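You operate a simulated robot arm through the tools that you are given. There is no shell and no other tool.

Carry out the task below with a simulated robot arm. There is one attempt and no reset: what you move stays moved.

Task
Change the press over to the punch size on the card.
Fine: free the lock, old punch into the stand's empty hole, new punch down in the ram, lock it; no stroke; the third punch stays in its hole. Where these are worked on the way, their far stop is far enough and under half their travel is too little: punch lock.

The check looks at the end state, three seconds after you hand in, the way a careful person would. Anything else that was tipped, shoved, dropped, spilled or broken makes it a failure.

Robot
A 6-joint arm with a two-finger gripper, fixed in place. Base frame: the origin is at the foot of the arm, x ahead of it, y to its left, z up; the work surface is at about z = 0. Readings come in mm, degrees, newtons and seconds.
With the tool pointing down near the work surface it reaches from about 240 to 620 mm from the base axis. Its first joint turns from -66.0 to 66.0 degrees. Payload 1.37 kg.
Tool frame: the origin (TCP) lies between the finger pads and is the grasp point; the fingertips stand 22 mm ahead of it; z points along the fingers, y is the line along which they close. The gripper opens to 92 mm. The gripper's body begins 65 mm behind the TCP.
Orientation is told as [roll, pitch, yaw] about the base's x, y, z axes, in that order, counted from this pose: with the fingers straight down and closing along the base's y, the tool's x points along the base's -x, its y along +y and its z along -z.

Tools
- The arm moves only by the tool servo_tool. Its argument "series" is a list of rows, each a list of 7 numbers: the shift along the tool's x, y, z in units of 200 mm (1.0 is 200 mm), then the turn, a rotation vector about the tool's x, y, z in units of 45 degrees (1.0 is 45 degrees), then the gripper command, from -1 (shut) to 1 (fully open), values between in proportion. In form: [[x, y, z, rx, ry, rz, hand], ...]. A call has 1 to 20 rows; each row is the pose to reach, as a shift and turn from the pose commanded when the call began, along the tool's axes at that moment. A call with a number of a shift or a turn outside -1 to 1 is refused whole. Rows are played at 5 a second. More than 50 mm and 8.6 degrees between two rows, or a gripper value outside its range, and nothing of the call is played. Where a pose cannot be reached the arm comes as near as it can. A force on the tool above 40 N (or 10 N above the force at the start of the call, whichever is more), or a blocked arm, ends the call early, and 0.2 s more pass. Each finger halts on what it meets, pressing with about 26 N; the grip force reading is that of the motor and also rises with nothing between the fingers. The clock runs only during rows and for 0.2 s after the last one: add rows that repeat a pose to give the fingers time. The reply holds the time, the measured pose of the TCP, the force on the tool along the base axes, the opening and the grip force, in the units named above and with some noise, with the torque about the TCP (base axes, N m) and any sound that the robot's microphone picked up.
- Cameras (640 x 400 px; columns grow to the right, rows downward): "scene" is fixed at [59.2, -458.7, 584.1]; the picture's right is [0.46, -0.89, 0.00], its down [-0.51, -0.26, -0.82] and it looks along [0.73, 0.38, -0.57] (base axes); focal length 322 px, centre (320, 200). "wrist" rides on the gripper at [71, 19, -102] in the tool frame; the picture's right is [-0.26, 0.96, 0.00], its down [-0.75, -0.20, -0.63] and it looks along [-0.60, -0.16, 0.78] (tool axes); focal length 280 px, centre (320, 200). There is no depth. A picture from a camera that has moved, and an enlarged one, comes with that camera's place and axes in the base frame and with its lens.
- camera(camera): a new picture of that camera. No time passes.
- inspect(camera, box): a new picture of the part [left, top, right, bottom] of that camera's present view, enlarged. No time passes.
- sign_off(): hands the job in; it is judged then, once.

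Places have to be worked out from the pictures, the camera data and where the tool is seen. Open the gripper and draw the arm clear of the work before you hand the job in, unless the task says otherwise.

The tools are called as name(argument=value, ...) on one line, values as JSON. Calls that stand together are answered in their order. servo_tool: Moves the arm, as the interface text tells. Its arguments: {"type":"object","properties":{"series":{"type":"array","items":{"type":"array","items":{"type":"number"}}}},"required":["series"]} The other tools are called the same way: camera (camera) takes a picture; inspect (camera, box) takes an enlarged picture of a part of a camera's view; sign_off () hands the job in.

At the start:

```text
t: 0.0
position: [435.5, -114.5, 404.5]
ee_rot: [0.0, 0.0, 0.0]
force: [0.4, -0.1, 0.0]
torque: [-0.02, 0.0, -0.02]
gripper_width: 92.2
grasp_force: 0.0
```

scene: 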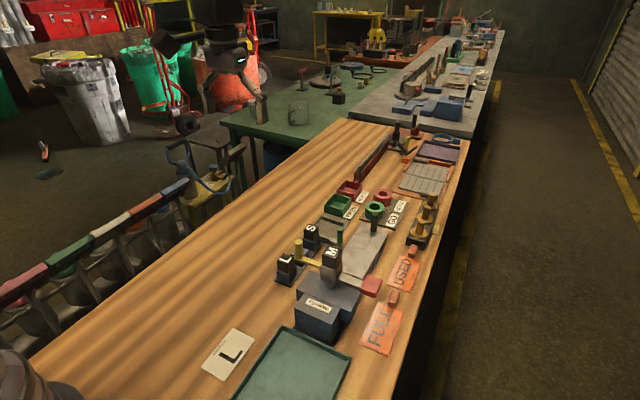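
wrist: 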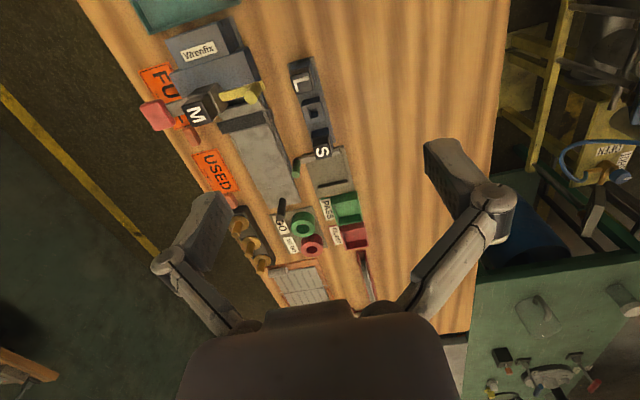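

I start by looking closer at the press, the stand and the card from both cameras.

inspect(camera="scene", box=[250, 190, 410, 350])

inspect(camera="wrist", box=[130, 10, 370, 250])

inspect(camera="scene", box=[190, 310, 350, 400])

```text
2.50 times, centred on (330, 270) of scene
camera zoom: at [59.2, -458.7, 584.1], right [0.46, -0.89, 0.0], down [-0.51, -0.26, -0.82], along [0.73, 0.38, -0.57], focal length 804 px, centre (295, 25)
```

zoom: 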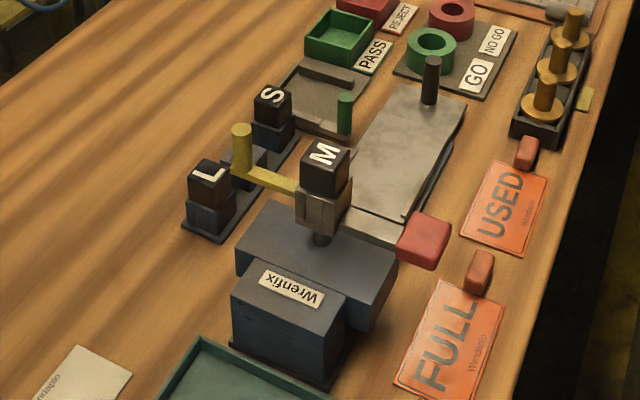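

```text
1.67 times, centred on (250, 130) of wrist
camera zoom: at [364.6, -96.2, 504.9], right [0.26, 0.96, 0.0], down [0.75, -0.2, 0.63], along [0.6, -0.16, -0.78], focal length 467 px, centre (437, 317)
```

zoom: 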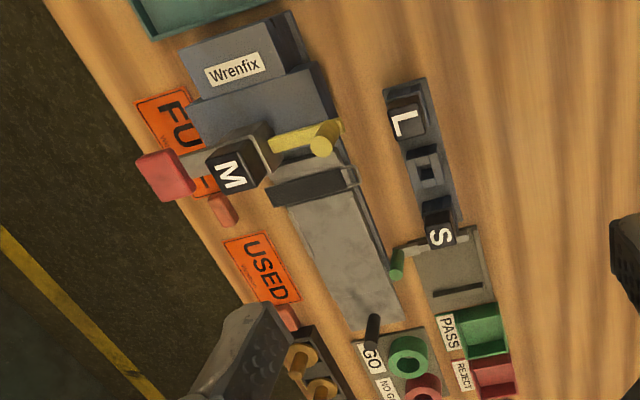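

```text
4.00 times, centred on (270, 355) of scene
camera zoom: at [59.2, -458.7, 584.1], right [0.46, -0.89, 0.0], down [-0.51, -0.26, -0.82], along [0.73, 0.38, -0.57], focal length 1287 px, centre (520, -420)
```

zoom: 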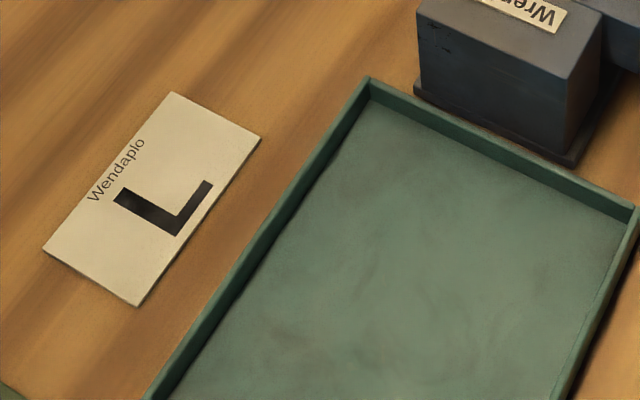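

M is in the ram, L and S are in the stand with the middle socket empty, and the card says L. I look closer at the ram and lock lever.

inspect(camera="scene", box=[285, 230, 365, 300])

inspect(camera="wrist", box=[170, 60, 290, 140])

inspect(camera="scene", box=[265, 215, 345, 295])

inspect(camera="wrist", box=[270, 50, 350, 170])

```text
5.71 times, centred on (325, 265) of scene
camera zoom: at [59.2, -458.7, 584.1], right [0.46, -0.89, 0.0], down [-0.51, -0.26, -0.82], along [0.73, 0.38, -0.57], focal length 1838 px, centre (291, -171)
```

zoom: 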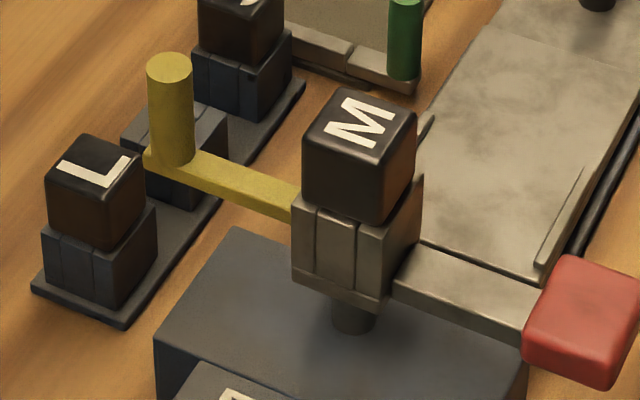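

```text
5.00 times, centred on (230, 100) of wrist
camera zoom: at [364.6, -96.2, 504.9], right [0.26, 0.96, 0.0], down [0.75, -0.2, 0.63], along [0.6, -0.16, -0.78], focal length 1402 px, centre (770, 700)
```

zoom: 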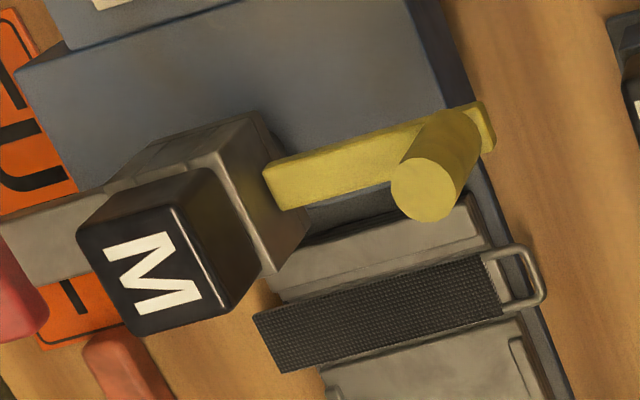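

```text
5.00 times, centred on (305, 255) of scene
camera zoom: at [59.2, -458.7, 584.1], right [0.46, -0.89, 0.0], down [-0.51, -0.26, -0.82], along [0.73, 0.38, -0.57], focal length 1609 px, centre (395, -75)
```

zoom: 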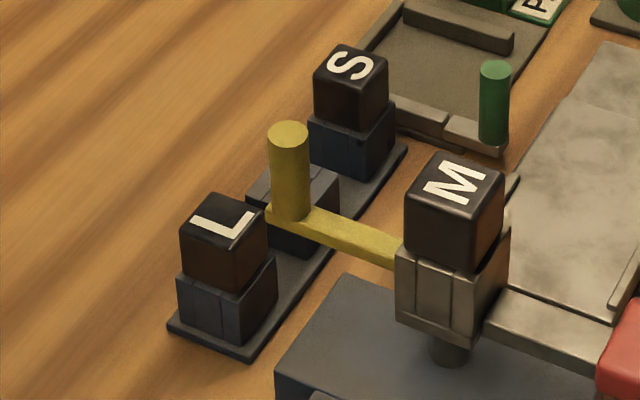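

```text
3.33 times, centred on (310, 110) of wrist
camera zoom: at [364.6, -96.2, 504.9], right [0.26, 0.96, 0.0], down [0.75, -0.2, 0.63], along [0.6, -0.16, -0.78], focal length 935 px, centre (353, 500)
```

zoom: 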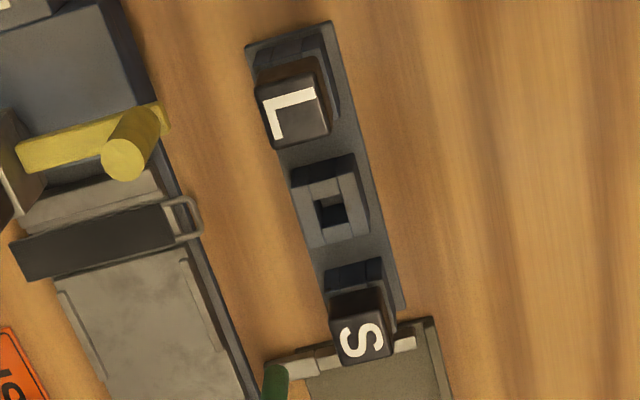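

The lock lever points along +y from the ram at about (453,-279), and its knob is near (454,-206) with its top at z≈161. I rotate the tool to yaw −90 above the knob, so the fingers can straddle it along x, and stay high.

servo_tool(series=[[-0.015, -0.077, 0.08, 0, 0, 0.166, 0.0], [-0.03, -0.153, 0.16, 0, 0, 0.333, -0.2], [-0.046, -0.23, 0.24, 0, 0, 0.5, -0.3], [-0.061, -0.306, 0.32, 0, 0, 0.667, -0.3], [-0.076, -0.383, 0.4, 0, 0, 0.833, -0.3], [-0.0915, -0.4595, 0.45, 0, 0, 1.0, -0.3], [-0.0915, -0.4595, 0.45, 0, 0, 1.0, -0.3]])

```text
t: 1.6
position: [452.8, -207.1, 312.3]
ee_rot: [0.1, 0.0, -45.1]
force: [0.0, -0.5, 0.4]
torque: [-0.02, 0.01, -0.03]
gripper_width: 32.1
grasp_force: 0.0
```

The arm reached (453,-207,312) at yaw −45. I turn it the remaining 45°.

servo_tool(series=[[0, 0, 0, 0, 0, 0.166, -0.3], [0, 0, 0, 0, 0, 0.333, -0.3], [0, 0, 0, 0, 0, 0.5, -0.3], [0, 0, 0, 0, 0, 0.667, -0.3], [0, 0, 0, 0, 0, 0.833, -0.3], [0, 0, 0, 0, 0, 1.0, -0.3], [0, 0, 0, 0, 0, 1.0, -0.3]])

camera(camera="wrist")

camera(camera="scene")

```text
t: 3.2
position: [452.6, -206.9, 314.6]
ee_rot: [0.0, 0.0, -90.1]
force: [-0.4, 0.3, 0.0]
torque: [-0.02, 0.01, -0.01]
gripper_width: 32.0
grasp_force: 0.0
```

```text
taken
camera wrist: at [472.8, -137.0, 414.9], right [0.96, -0.26, 0.0], down [-0.21, -0.75, 0.63], along [-0.16, -0.6, -0.78], focal length 280 px, centre (320, 200)
```

wrist: 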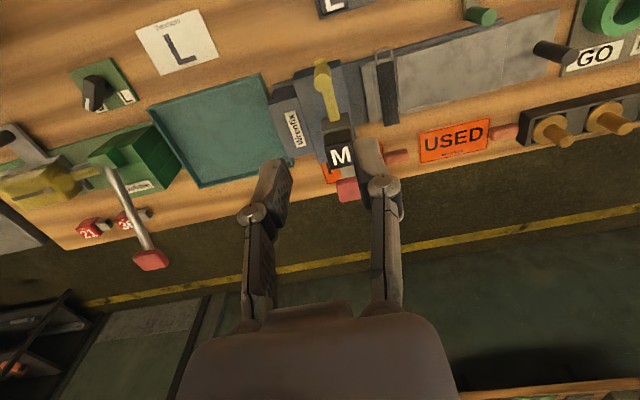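

```text
taken
```

scene: 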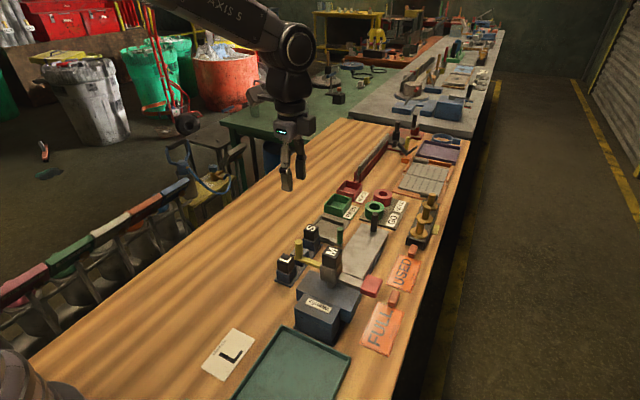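

The fingers are well above the knob. I zoom in on the ram and lever from this side to understand the lock.

inspect(camera="wrist", box=[260, 40, 420, 210])

inspect(camera="wrist", box=[0, 40, 260, 280])

```text
2.35 times, centred on (340, 125) of wrist
camera zoom: at [472.8, -137.0, 414.9], right [0.96, -0.26, 0.0], down [-0.21, -0.75, 0.63], along [-0.16, -0.6, -0.78], focal length 660 px, centre (273, 376)
```

zoom: 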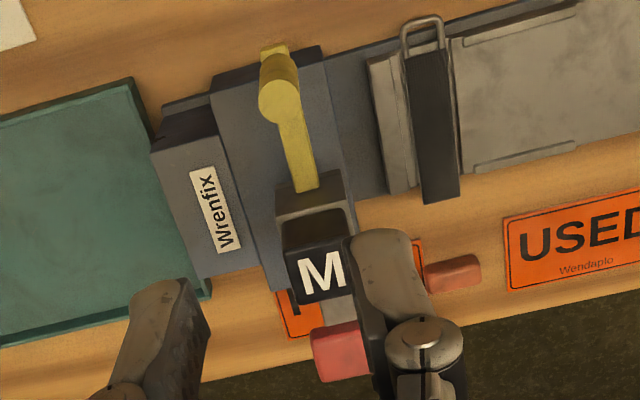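

```text
1.67 times, centred on (130, 160) of wrist
camera zoom: at [472.8, -137.0, 414.9], right [0.96, -0.26, 0.0], down [-0.21, -0.75, 0.63], along [-0.16, -0.6, -0.78], focal length 467 px, centre (637, 267)
```

zoom: 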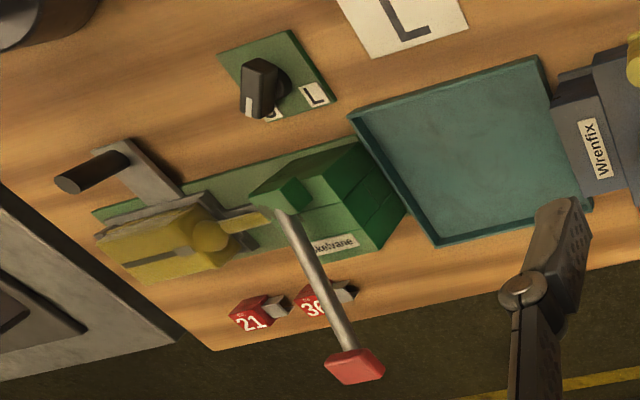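

The knob measures about (455,-206.5), top z≈161. I descend with the fingers straddling it, 32 mm open, to fingertips just above the lever bar.

servo_tool(series=[[0, 0.012, 0.12, 0, 0, 0, -0.3], [0, 0.012, 0.27, 0, 0, 0, -0.3], [0, 0.012, 0.42, 0, 0, 0, -0.3], [0, 0.012, 0.55, 0, 0, 0, -0.3], [0, 0.012, 0.64, 0, 0, 0, -0.3], [0, 0.012, 0.7, 0, 0, 0, -0.3]])

camera(camera="wrist")

inspect(camera="scene", box=[250, 190, 410, 310])

```text
t: 4.6
position: [456.2, -205.5, 171.9]
ee_rot: [0.1, 0.0, -89.9]
force: [-0.3, 0.0, -0.4]
torque: [0.03, -0.01, 0.0]
gripper_width: 32.1
grasp_force: 0.1
```

```text
taken
camera wrist: at [474.6, -135.0, 273.7], right [0.97, -0.26, 0.0], down [-0.2, -0.75, 0.63], along [-0.16, -0.6, -0.78], focal length 280 px, centre (320, 200)
```

wrist: 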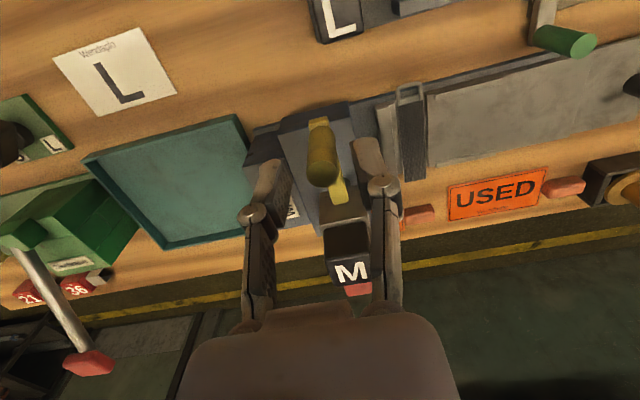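

```text
3.33 times, centred on (330, 250) of scene
camera zoom: at [59.2, -458.7, 584.1], right [0.46, -0.89, 0.0], down [-0.51, -0.26, -0.82], along [0.73, 0.38, -0.57], focal length 1072 px, centre (287, 33)
```

zoom: 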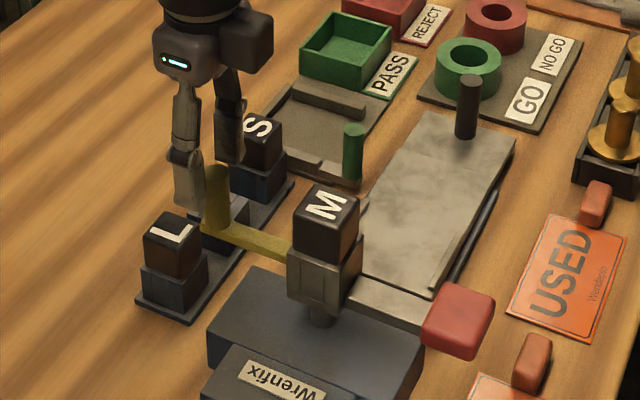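

The knob is between the fingers. I lower another 20 mm to z≈152.

servo_tool(series=[[0, 0, 0.05, 0, 0, 0, -0.3], [0, 0, 0.1, 0, 0, 0, -0.3], [0, 0, 0.1, 0, 0, 0, -0.3]])

inspect(camera="wrist", box=[230, 80, 420, 320])

inspect(camera="scene", box=[270, 210, 350, 290])

```text
t: 5.4
position: [455.9, -206.4, 152.7]
ee_rot: [0.0, 0.0, -90.0]
force: [-0.4, 0.3, -0.4]
torque: [-0.03, -0.02, -0.01]
gripper_width: 32.3
grasp_force: 0.1
```

```text
1.67 times, centred on (325, 200) of wrist
camera zoom: at [475.6, -136.0, 254.4], right [0.96, -0.26, 0.0], down [-0.2, -0.75, 0.63], along [-0.16, -0.6, -0.78], focal length 467 px, centre (312, 200)
```

zoom: 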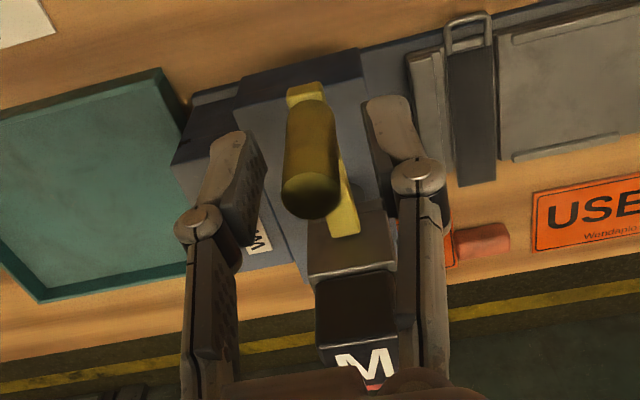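

```text
5.00 times, centred on (310, 250) of scene
camera zoom: at [59.2, -458.7, 584.1], right [0.46, -0.89, 0.0], down [-0.51, -0.26, -0.82], along [0.73, 0.38, -0.57], focal length 1609 px, centre (370, -50)
```

zoom: 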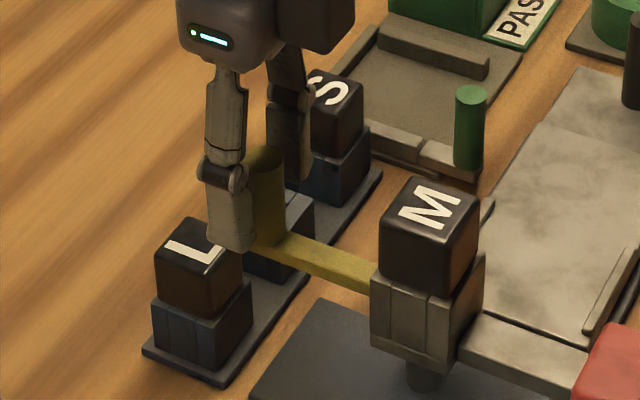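

The knob sits between the fingers. I narrow the opening to about 20 mm and nudge +x by a few mm while watching the force to find which way the lever is free.

servo_tool(series=[[0, 0, 0, 0, 0, 0, -0.55], [0, 0, 0, 0, 0, 0, -0.55], [0, 0.01, 0, 0, 0, 0, -0.55], [0, 0.02, 0, 0, 0, 0, -0.55], [0, 0.02, 0, 0, 0, 0, -0.55]])

inspect(camera="wrist", box=[230, 80, 420, 320])

```text
t: 6.6
position: [459.5, -205.8, 153.2]
ee_rot: [0.0, 0.0, -89.9]
force: [-0.4, 0.5, 0.5]
torque: [0.04, 0.03, 0.03]
gripper_width: 21.3
grasp_force: 0.9
```

```text
1.67 times, centred on (325, 200) of wrist
camera zoom: at [479.9, -136.3, 255.1], right [0.96, -0.26, 0.0], down [-0.2, -0.75, 0.63], along [-0.16, -0.6, -0.78], focal length 467 px, centre (312, 200)
```

zoom: 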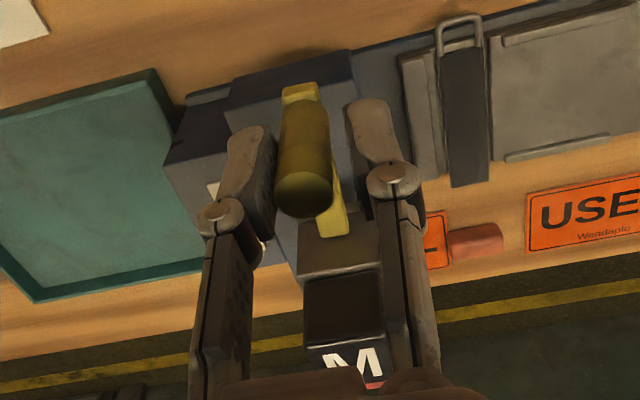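

No contact force yet; the −x finger is just about touching the knob. I continue +x in small steps.

servo_tool(series=[[0, 0.01, 0, 0, 0, 0, -0.55], [0, 0.02, 0, 0, 0, 0, -0.55], [0, 0.02, 0, 0, 0, 0, -0.55]])

inspect(camera="wrist", box=[230, 80, 420, 320])

```text
t: 7.4
position: [464.8, -206.8, 153.6]
ee_rot: [0.0, 0.0, -90.0]
force: [-0.6, -0.7, 0.5]
torque: [-0.01, 0.01, 0.01]
gripper_width: 21.0
grasp_force: 0.1
```

```text
1.67 times, centred on (325, 200) of wrist
camera zoom: at [483.8, -136.8, 254.5], right [0.96, -0.26, 0.0], down [-0.2, -0.75, 0.63], along [-0.16, -0.6, -0.78], focal length 467 px, centre (312, 200)
```

zoom: 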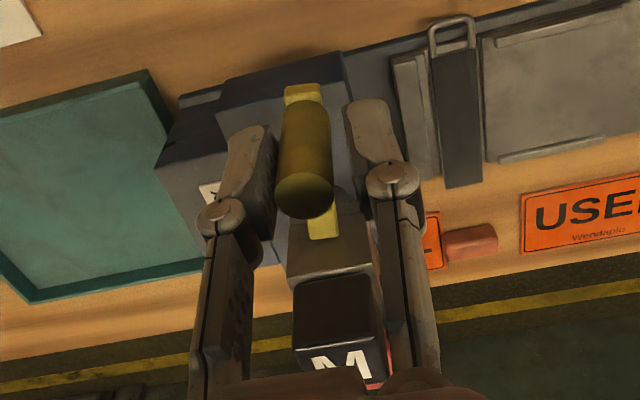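

The knob follows toward +x with almost no force, so that is the free direction. I sweep along the arc, turning the tool with the lever, in steps up to about 40° and check.

servo_tool(series=[[-0.01, 0.036, 0, 0, 0, 0.178, -0.55], [-0.0225, 0.079, 0, 0, 0, 0.356, -0.55], [-0.0405, 0.1205, 0, 0, 0, 0.533, -0.55], [-0.0635, 0.159, 0, 0, 0, 0.711, -0.55], [-0.0905, 0.1945, 0, 0, 0, 0.889, -0.55], [-0.0905, 0.1945, 0, 0, 0, 0.889, -0.55]])

inspect(camera="wrist", box=[230, 80, 420, 320])

inspect(camera="scene", box=[270, 210, 370, 290])

```text
t: 8.8
position: [503.5, -224.3, 152.2]
ee_rot: [-0.1, 0.0, -130.1]
force: [-2.4, 2.4, 0.1]
torque: [0.03, 0.07, 0.0]
gripper_width: 22.7
grasp_force: 1.1
```

```text
1.67 times, centred on (325, 200) of wrist
camera zoom: at [564.2, -183.3, 253.3], right [0.57, -0.82, 0.0], down [-0.64, -0.44, 0.63], along [-0.51, -0.36, -0.78], focal length 467 px, centre (312, 200)
```

zoom: 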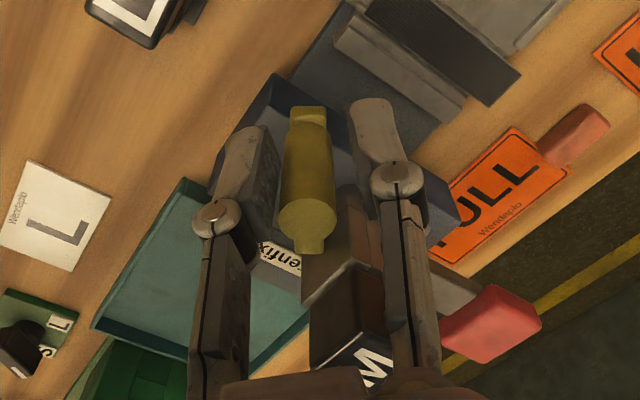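

```text
5.00 times, centred on (320, 250) of scene
camera zoom: at [59.2, -458.7, 584.1], right [0.46, -0.89, 0.0], down [-0.51, -0.26, -0.82], along [0.73, 0.38, -0.57], focal length 1609 px, centre (320, -50)
```

zoom: 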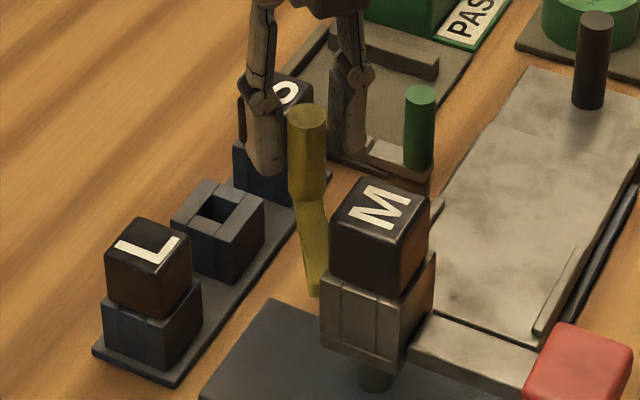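

The lever follows at a light 3 N of drag and is now about 40° round. I continue another 35° along the arc.

servo_tool(series=[[-0.0035, 0.045, 0, 0, 0, 0.156, -0.55], [-0.0125, 0.089, 0, 0, 0, 0.311, -0.55], [-0.0265, 0.132, 0, 0, 0, 0.467, -0.55], [-0.046, 0.1725, 0, 0, 0, 0.622, -0.55], [-0.07, 0.2105, 0, 0, 0, 0.778, -0.55], [-0.07, 0.2105, 0, 0, 0, 0.778, -0.55]])

inspect(camera="wrist", box=[230, 80, 420, 320])

inspect(camera="scene", box=[270, 210, 370, 290])

```text
t: 10.2
position: [525.5, -263.1, 155.3]
ee_rot: [0.2, 0.0, -165.1]
force: [0.4, 0.7, -0.8]
torque: [-0.02, 0.03, 0.0]
gripper_width: 20.7
grasp_force: 0.0
```

```text
1.67 times, centred on (325, 200) of wrist
camera zoom: at [600.3, -263.6, 255.5], right [-0.01, -1.0, 0.0], down [-0.78, 0.0, 0.62], along [-0.62, 0.0, -0.78], focal length 467 px, centre (312, 200)
```

zoom: 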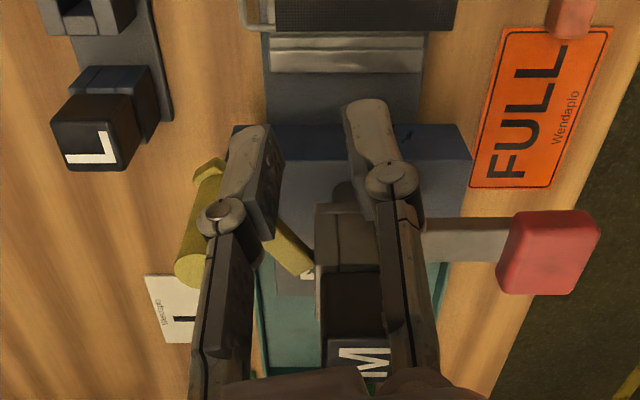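

```text
5.00 times, centred on (320, 250) of scene
camera zoom: at [59.2, -458.7, 584.1], right [0.46, -0.89, 0.0], down [-0.51, -0.26, -0.82], along [0.73, 0.38, -0.57], focal length 1609 px, centre (320, -50)
```

zoom: 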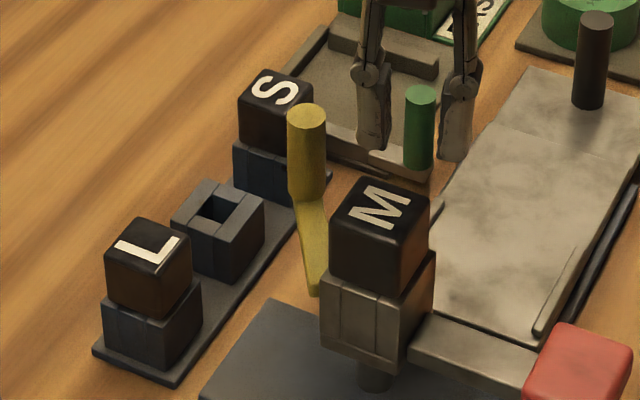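

The fingers slipped off the knob. The lever actually pivots nearer the ram face, at about (454.5,-254) with radius ≈47, and now stands ≈55° round with the knob near (493,-226). I raise and re-centre over the knob with yaw −145.

servo_tool(series=[[0, 0, -0.1, 0, 0, 0, -0.45], [0, 0, -0.2, 0, 0, 0, -0.3], [-0.03, -0.06, -0.2, 0, 0, -0.111, -0.2], [-0.06, -0.12, -0.2, 0, 0, -0.222, -0.2], [-0.085, -0.17, -0.2, 0, 0, -0.333, -0.2], [-0.107, -0.218, -0.2, 0, 0, -0.444, -0.2], [-0.107, -0.218, -0.2, 0, 0, -0.444, -0.2]])

inspect(camera="wrist", box=[230, 80, 420, 320])

inspect(camera="scene", box=[270, 210, 370, 290])

```text
t: 11.8
position: [494.5, -223.9, 193.6]
ee_rot: [0.0, 0.0, -145.0]
force: [0.3, 0.0, 0.0]
torque: [-0.02, 0.03, 0.04]
gripper_width: 36.7
grasp_force: 0.1
```

```text
1.67 times, centred on (325, 200) of wrist
camera zoom: at [563.8, -200.1, 295.1], right [0.34, -0.94, 0.0], down [-0.73, -0.26, 0.62], along [-0.59, -0.21, -0.78], focal length 467 px, centre (312, 200)
```

zoom: 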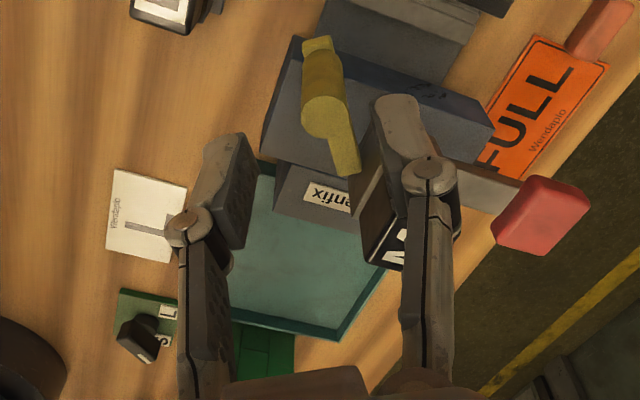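

```text
5.00 times, centred on (320, 250) of scene
camera zoom: at [59.2, -458.7, 584.1], right [0.46, -0.89, 0.0], down [-0.51, -0.26, -0.82], along [0.73, 0.38, -0.57], focal length 1609 px, centre (320, -50)
```

zoom: 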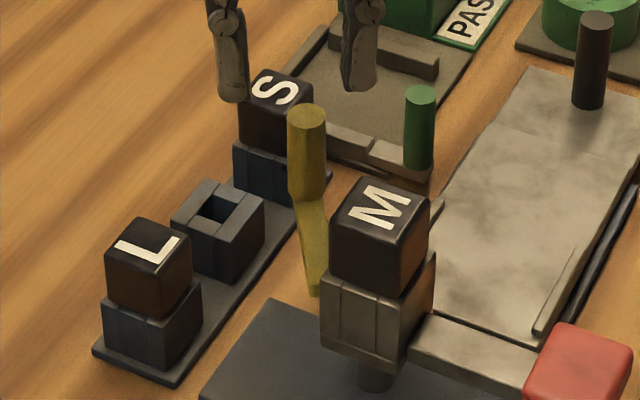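

The knob is at about (494.5,-227.5) with the lever ≈55° round. I centre on it and lower the cage again.

servo_tool(series=[[-0.01, 0.0145, 0.0, 0, 0, 0, -0.2], [-0.01, 0.0145, 0.07, 0, 0, 0, -0.2], [-0.01, 0.0145, 0.14, 0, 0, 0, -0.2], [-0.01, 0.0145, 0.2, 0, 0, 0, -0.2], [-0.01, 0.0145, 0.2, 0, 0, 0, -0.4], [-0.01, 0.0145, 0.2, 0, 0, 0, -0.55], [-0.01, 0.0145, 0.2, 0, 0, 0, -0.55]])

inspect(camera="wrist", box=[230, 80, 420, 320])

inspect(camera="scene", box=[270, 210, 370, 290])

```text
t: 13.4
position: [494.3, -227.5, 153.2]
ee_rot: [-0.1, 0.0, -145.0]
force: [-0.1, -0.5, 0.9]
torque: [0.03, 0.0, -0.01]
gripper_width: 20.6
grasp_force: 0.1
```

```text
1.67 times, centred on (325, 200) of wrist
camera zoom: at [564.1, -203.6, 253.5], right [0.34, -0.94, 0.0], down [-0.73, -0.26, 0.62], along [-0.59, -0.21, -0.78], focal length 467 px, centre (312, 200)
```

zoom: 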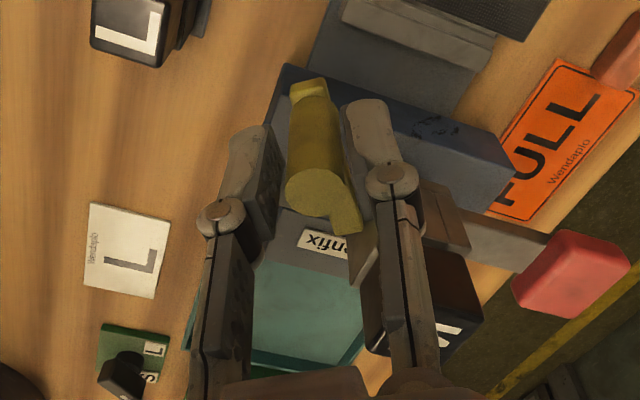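

```text
5.00 times, centred on (320, 250) of scene
camera zoom: at [59.2, -458.7, 584.1], right [0.46, -0.89, 0.0], down [-0.51, -0.26, -0.82], along [0.73, 0.38, -0.57], focal length 1609 px, centre (320, -50)
```

zoom: 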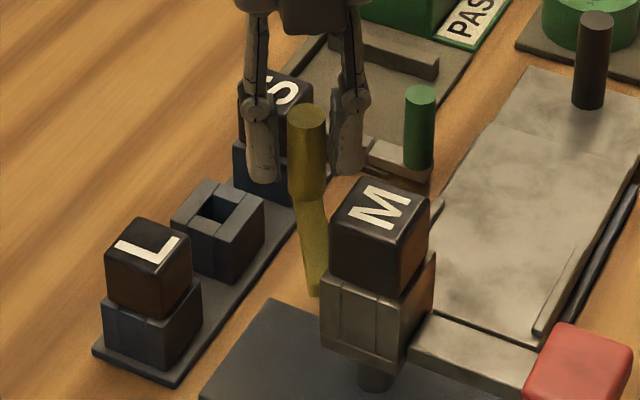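

The knob is caged with even clearance. I push further along the correct arc in small steps to find out whether this is the stop.

servo_tool(series=[[-0.0003, 0.0125, 0, 0, 0, 0.06, -0.55], [-0.0013, 0.025, 0, 0, 0, 0.12, -0.55], [-0.003, 0.0375, 0, 0, 0, 0.18, -0.55], [-0.003, 0.0375, 0, 0, 0, 0.18, -0.55]])

inspect(camera="wrist", box=[230, 80, 420, 320])

inspect(camera="scene", box=[270, 210, 370, 290])

```text
t: 14.4
position: [497.0, -234.3, 152.9]
ee_rot: [-0.2, -0.2, -153.3]
force: [-7.5, 11.5, -5.4]
torque: [0.11, 0.21, 0.1]
gripper_width: 28.7
grasp_force: 5.9
```

```text
1.67 times, centred on (325, 200) of wrist
camera zoom: at [570.2, -221.2, 253.0], right [0.2, -0.98, 0.0], down [-0.76, -0.16, 0.63], along [-0.62, -0.12, -0.78], focal length 467 px, centre (312, 200)
```

zoom: 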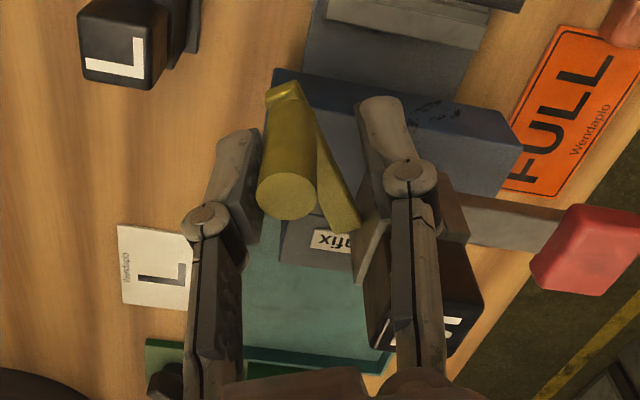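

```text
5.00 times, centred on (320, 250) of scene
camera zoom: at [59.3, -458.7, 584.1], right [0.46, -0.89, 0.0], down [-0.51, -0.26, -0.82], along [0.73, 0.38, -0.57], focal length 1609 px, centre (320, -50)
```

zoom: 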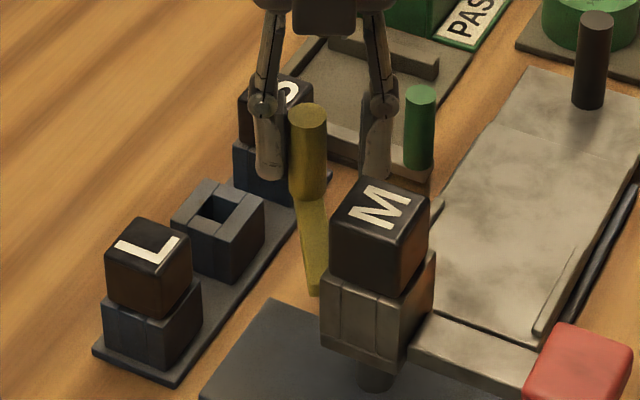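

The lever is against its far stop: it resists with ~14 N and no longer moves, so the lock is freed. I back off, raise clear and start turning the tool back to yaw 0 for gripping the punch head along y.

servo_tool(series=[[0, -0.03, 0, 0, 0, 0, -0.4], [0, -0.03, -0.1, 0, 0, 0, -0.3], [0, -0.03, -0.25, 0, 0, 0, -0.1], [0, -0.03, -0.4, 0, 0, 0, 0.0], [0, -0.03, -0.4, 0, 0, -0.18, 0.0], [0, -0.03, -0.4, 0, 0, -0.36, 0.0], [0, -0.03, -0.4, 0, 0, -0.54, 0.0], [0, -0.03, -0.4, 0, 0, -0.72, 0.0], [0, -0.03, -0.4, 0, 0, -0.88, 0.0], [0, -0.03, -0.4, 0, 0, -1.0, 0.0]])

inspect(camera="scene", box=[250, 190, 410, 310])

```text
t: 16.6
position: [493.7, -230.6, 234.5]
ee_rot: [0.0, 0.1, -108.0]
force: [-0.5, -0.5, 0.2]
torque: [-0.04, -0.03, 0.04]
gripper_width: 46.0
grasp_force: 0.0
```

```text
3.33 times, centred on (330, 250) of scene
camera zoom: at [59.2, -458.7, 584.1], right [0.46, -0.89, 0.0], down [-0.51, -0.26, -0.82], along [0.73, 0.38, -0.57], focal length 1072 px, centre (287, 33)
```

zoom: 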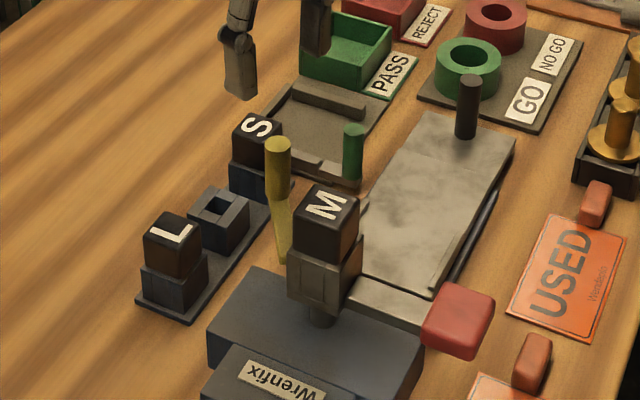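

The lever stays at the far stop. I keep turning toward yaw 0.

servo_tool(series=[[0, 0, 0, 0, 0, -0.18, 0.0], [0, 0, 0, 0, 0, -0.36, 0.0], [0, 0, 0, 0, 0, -0.54, 0.0], [0, 0, 0, 0, 0, -0.72, 0.0], [0, 0, 0, 0, 0, -0.88, 0.0], [0, 0, 0, 0, 0, -1.0, 0.0]])

```text
t: 18.0
position: [494.0, -230.6, 233.2]
ee_rot: [0.1, 0.0, -63.0]
force: [-1.1, -0.9, -0.2]
torque: [-0.02, 0.03, 0.0]
gripper_width: 45.9
grasp_force: 0.1
```

Yaw is −63; another 45°.

servo_tool(series=[[0, 0, 0, 0, 0, -0.18, 0.0], [0, 0, 0, 0, 0, -0.36, 0.0], [0, 0, 0, 0, 0, -0.54, 0.0], [0, 0, 0, 0, 0, -0.72, 0.0], [0, 0, 0, 0, 0, -0.88, 0.0], [0, 0, 0, 0, 0, -1.0, 0.0]])

```text
t: 19.4
position: [495.1, -231.0, 232.5]
ee_rot: [0.0, 0.0, -18.0]
force: [0.5, 0.9, 0.8]
torque: [0.02, -0.01, 0.04]
gripper_width: 46.1
grasp_force: 0.1
```

Yaw is −18. I finish the turn and move over the M punch at about (454.5,-280), staying at z≈233.

servo_tool(series=[[0.04, -0.1, 0, 0, 0, -0.14, 0.0], [0.08, -0.2, 0, 0, 0, -0.28, 0.0], [0.114, -0.296, 0, 0, 0, -0.4, 0.0], [0.114, -0.296, 0, 0, 0, -0.4, 0.0]])

camera(camera="wrist")

inspect(camera="scene", box=[250, 150, 410, 310])

```text
t: 20.4
position: [455.1, -280.1, 234.1]
ee_rot: [0.0, 0.0, -0.1]
force: [-0.1, 0.4, -0.4]
torque: [0.02, 0.0, -0.01]
gripper_width: 46.3
grasp_force: 0.1
```

```text
taken
camera wrist: at [384.9, -261.4, 335.8], right [0.26, 0.96, 0.0], down [0.75, -0.21, 0.63], along [0.6, -0.16, -0.78], focal length 280 px, centre (320, 200)
```

wrist: 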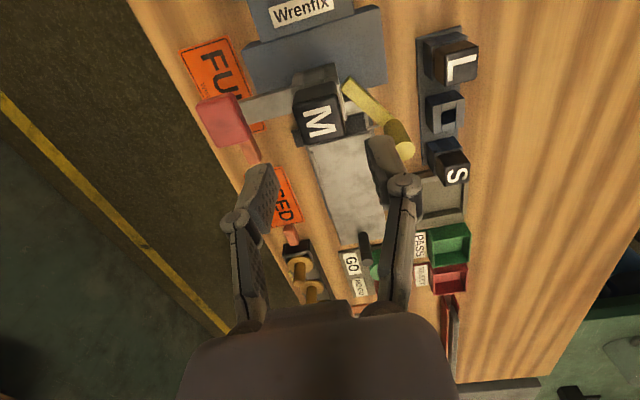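

```text
2.50 times, centred on (330, 230) of scene
camera zoom: at [59.2, -458.7, 584.1], right [0.46, -0.89, 0.0], down [-0.51, -0.26, -0.82], along [0.73, 0.38, -0.57], focal length 804 px, centre (295, 125)
```

zoom: 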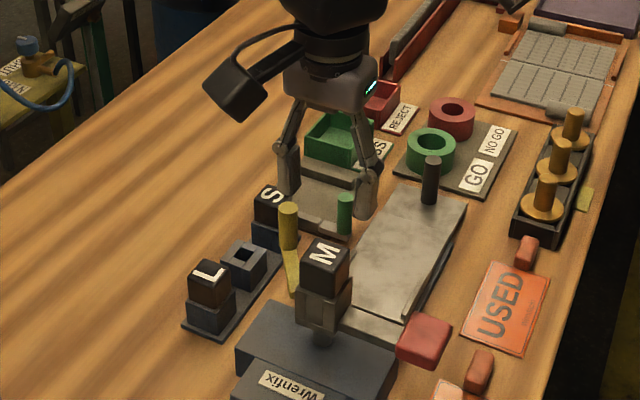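

I zoom in on the M head to measure its centre and rotation accurately before descending.

inspect(camera="wrist", box=[270, 50, 390, 150])

inspect(camera="wrist", box=[400, 20, 490, 200])

inspect(camera="scene", box=[300, 230, 360, 290])

```text
4.00 times, centred on (330, 100) of wrist
camera zoom: at [384.9, -261.4, 335.8], right [0.26, 0.96, 0.0], down [0.75, -0.21, 0.63], along [0.6, -0.16, -0.78], focal length 1122 px, centre (280, 600)
```

zoom: 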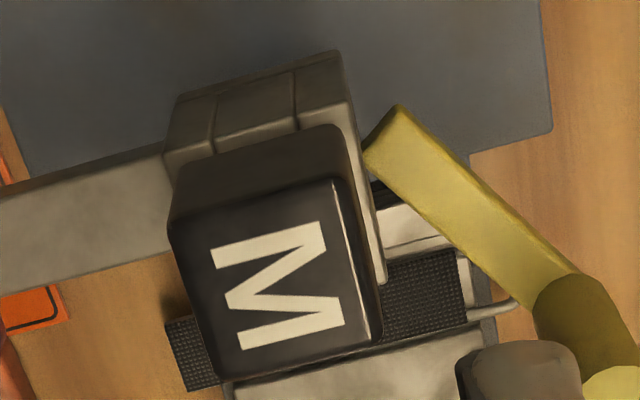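

```text
2.22 times, centred on (445, 110) of wrist
camera zoom: at [384.9, -261.4, 335.8], right [0.26, 0.96, 0.0], down [0.75, -0.21, 0.63], along [0.6, -0.16, -0.78], focal length 623 px, centre (42, 400)
```

zoom: 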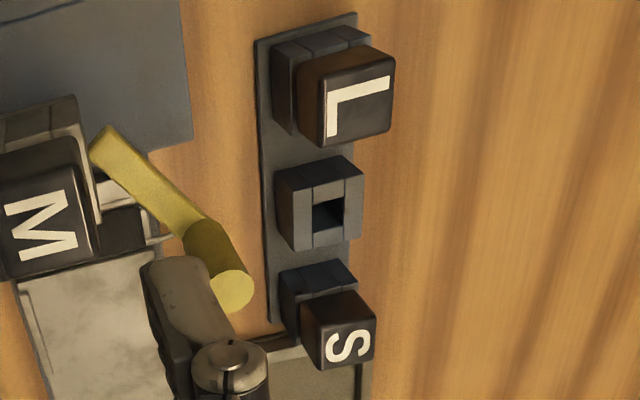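

```text
6.67 times, centred on (330, 260) of scene
camera zoom: at [59.2, -458.7, 584.1], right [0.46, -0.89, 0.0], down [-0.51, -0.26, -0.82], along [0.73, 0.38, -0.57], focal length 2145 px, centre (253, -200)
```

zoom: 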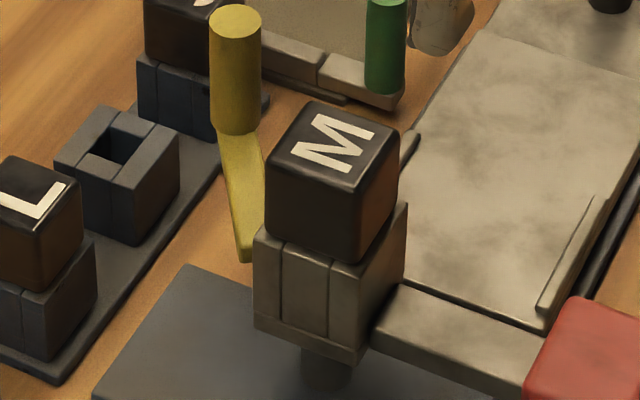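

M head: centre ≈(454.3,-279.7), top z≈166, ram top z≈140, aligned with the axes. I descend with 46 mm opening to z≈166 in steps.

servo_tool(series=[[0.004, 0.002, 0.1, 0, 0, 0, 0.0], [0.004, 0.002, 0.2, 0, 0, 0, 0.0], [0.004, 0.002, 0.28, 0, 0, 0, 0.0], [0.004, 0.002, 0.32, 0, 0, 0, 0.0], [0.004, 0.002, 0.335, 0, 0, 0, 0.0], [0.004, 0.002, 0.335, 0, 0, 0, 0.0]])

camera(camera="wrist")

inspect(camera="scene", box=[290, 220, 370, 290])

```text
t: 21.8
position: [453.2, -278.7, 164.5]
ee_rot: [0.0, 0.1, -0.2]
force: [0.0, 0.3, -0.1]
torque: [-0.03, -0.02, -0.01]
gripper_width: 46.0
grasp_force: 0.1
```

```text
taken
camera wrist: at [383.3, -260.8, 266.1], right [0.26, 0.96, 0.0], down [0.75, -0.21, 0.63], along [0.6, -0.17, -0.78], focal length 280 px, centre (320, 200)
```

wrist: 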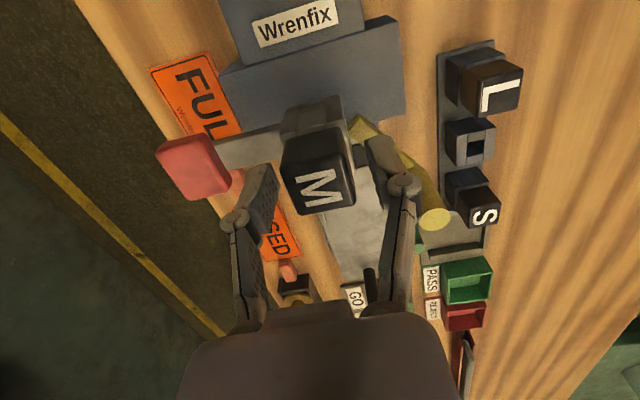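

```text
5.71 times, centred on (330, 255) of scene
camera zoom: at [59.2, -458.7, 584.1], right [0.46, -0.89, 0.0], down [-0.51, -0.26, -0.82], along [0.73, 0.38, -0.57], focal length 1838 px, centre (263, -114)
```

zoom: 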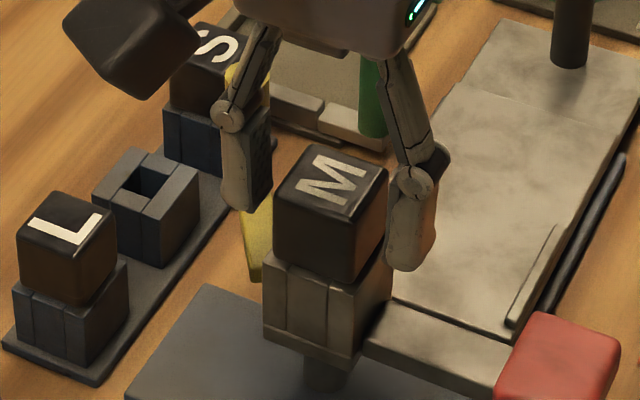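

Both fingers straddle the head with their tips just above the ram top. I close the grip.

servo_tool(series=[[0, 0, 0, 0, 0, 0, -0.3], [0, 0, 0, 0, 0, 0, -1], [0, 0, 0, 0, 0, 0, -1], [0, 0, 0, 0, 0, 0, -1]])

inspect(camera="wrist", box=[230, 60, 430, 260])

```text
t: 22.8
position: [454.1, -278.7, 164.8]
ee_rot: [0.0, 0.1, -0.1]
force: [-0.1, 0.3, 1.1]
torque: [0.06, -0.01, 0.02]
gripper_width: 29.3
grasp_force: 26.1
```

```text
2.00 times, centred on (330, 160) of wrist
camera zoom: at [383.3, -260.8, 266.3], right [0.26, 0.96, 0.0], down [0.75, -0.21, 0.63], along [0.6, -0.17, -0.78], focal length 561 px, centre (300, 280)
```

zoom: 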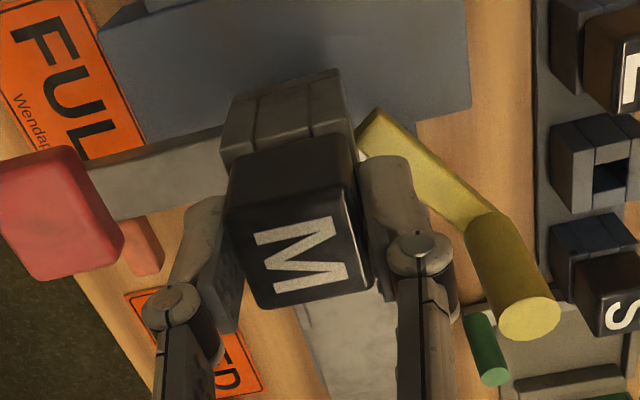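

The head is gripped (29 mm wide, 26 N). I lift just 6 mm first to check that the punch comes out freely.

servo_tool(series=[[0, 0, -0.01, 0, 0, 0, -1], [0, 0, -0.02, 0, 0, 0, -1], [0, 0, -0.03, 0, 0, 0, -1]])

inspect(camera="scene", box=[290, 220, 370, 290])

```text
t: 23.6
position: [452.2, -278.4, 172.2]
ee_rot: [0.0, 0.0, -0.1]
force: [-0.3, -1.1, -0.7]
torque: [-0.1, 0.03, -0.02]
gripper_width: 29.1
grasp_force: 26.1
```

```text
5.71 times, centred on (330, 255) of scene
camera zoom: at [59.2, -458.7, 584.1], right [0.46, -0.89, 0.0], down [-0.51, -0.26, -0.82], along [0.73, 0.38, -0.57], focal length 1838 px, centre (263, -114)
```

zoom: 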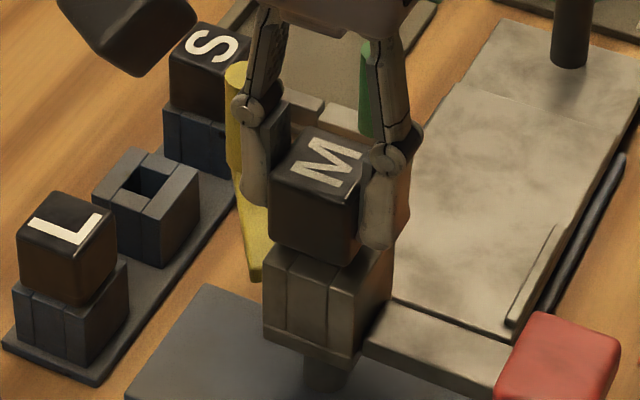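

The punch rises freely and the ram stayed put. I continue lifting.

servo_tool(series=[[0, 0, -0.05, 0, 0, 0, -1], [0, 0, -0.1, 0, 0, 0, -1], [0, 0, -0.15, 0, 0, 0, -1], [0, 0, -0.2, 0, 0, 0, -1], [0, 0, -0.25, 0, 0, 0, -1], [0, 0, -0.3, 0, 0, 0, -1]])

inspect(camera="scene", box=[270, 190, 390, 300])

camera(camera="wrist")

```text
t: 25.0
position: [456.1, -279.3, 235.4]
ee_rot: [0.0, 0.0, -0.1]
force: [0.0, 0.6, -1.6]
torque: [0.01, -0.01, 0.0]
gripper_width: 29.1
grasp_force: 25.8
```

```text
3.64 times, centred on (330, 245) of scene
camera zoom: at [59.2, -458.7, 584.1], right [0.46, -0.89, 0.0], down [-0.51, -0.26, -0.82], along [0.73, 0.38, -0.57], focal length 1170 px, centre (284, 36)
```

zoom: 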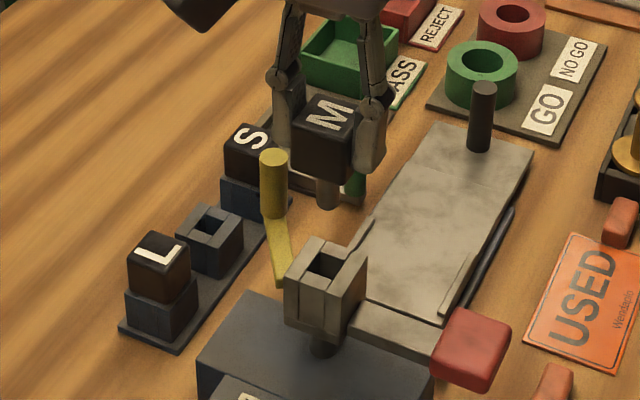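

```text
taken
camera wrist: at [384.7, -260.8, 335.7], right [0.26, 0.96, 0.0], down [0.75, -0.21, 0.63], along [0.6, -0.17, -0.78], focal length 280 px, centre (320, 200)
```

wrist: 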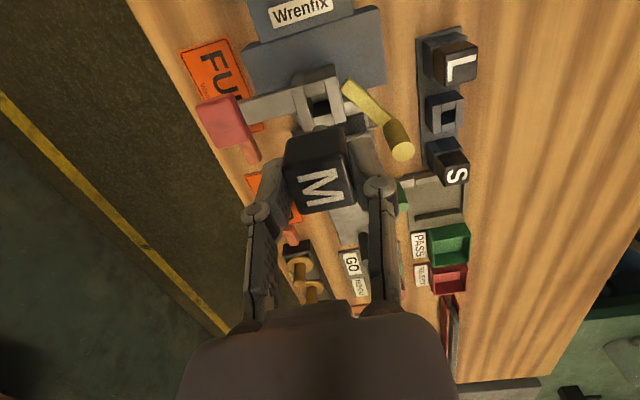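

The punch is out, with a short round shank below the head. I zoom in to measure the shank, the ram hole and the empty stand hole.

inspect(camera="scene", box=[310, 200, 380, 250])

inspect(camera="wrist", box=[400, 20, 490, 200])

inspect(camera="scene", box=[290, 230, 370, 290])

inspect(camera="wrist", box=[270, 40, 370, 220])

```text
8.00 times, centred on (345, 225) of scene
camera zoom: at [59.2, -458.7, 584.1], right [0.46, -0.89, 0.0], down [-0.51, -0.26, -0.82], along [0.73, 0.38, -0.57], focal length 2574 px, centre (120, 0)
```

zoom: 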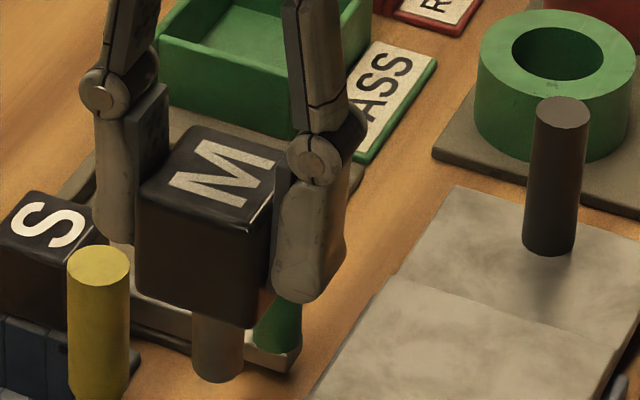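

```text
2.22 times, centred on (445, 110) of wrist
camera zoom: at [384.7, -260.8, 335.7], right [0.26, 0.96, 0.0], down [0.75, -0.21, 0.63], along [0.6, -0.17, -0.78], focal length 623 px, centre (42, 400)
```

zoom: 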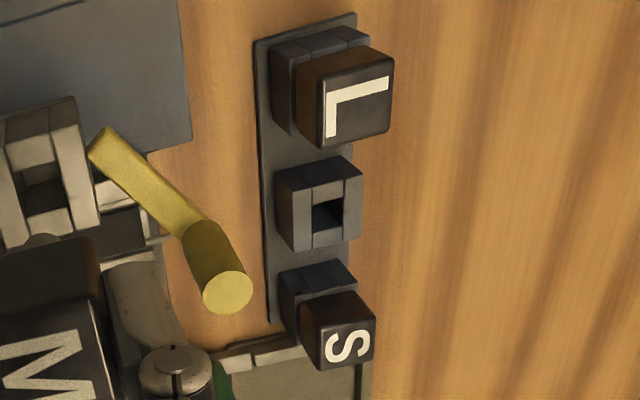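

```text
6.67 times, centred on (330, 260) of scene
camera zoom: at [59.2, -458.7, 584.1], right [0.46, -0.89, 0.0], down [-0.51, -0.26, -0.82], along [0.73, 0.38, -0.57], focal length 2145 px, centre (253, -200)
```

zoom: 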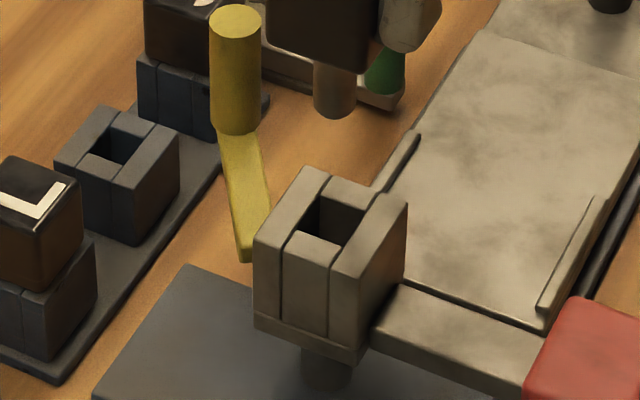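

```text
2.22 times, centred on (320, 130) of wrist
camera zoom: at [384.7, -260.8, 335.7], right [0.26, 0.96, 0.0], down [0.75, -0.21, 0.63], along [0.6, -0.17, -0.78], focal length 623 px, centre (320, 356)
```

zoom: 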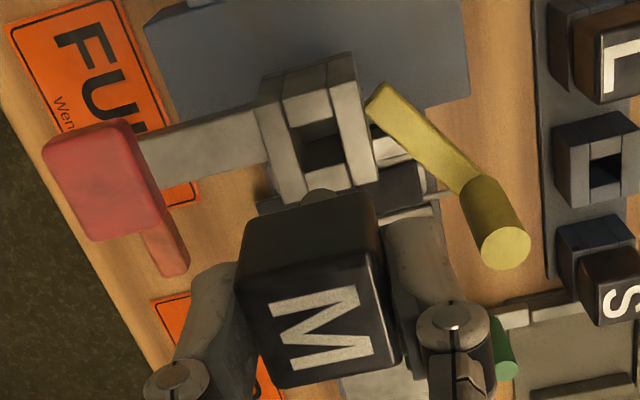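

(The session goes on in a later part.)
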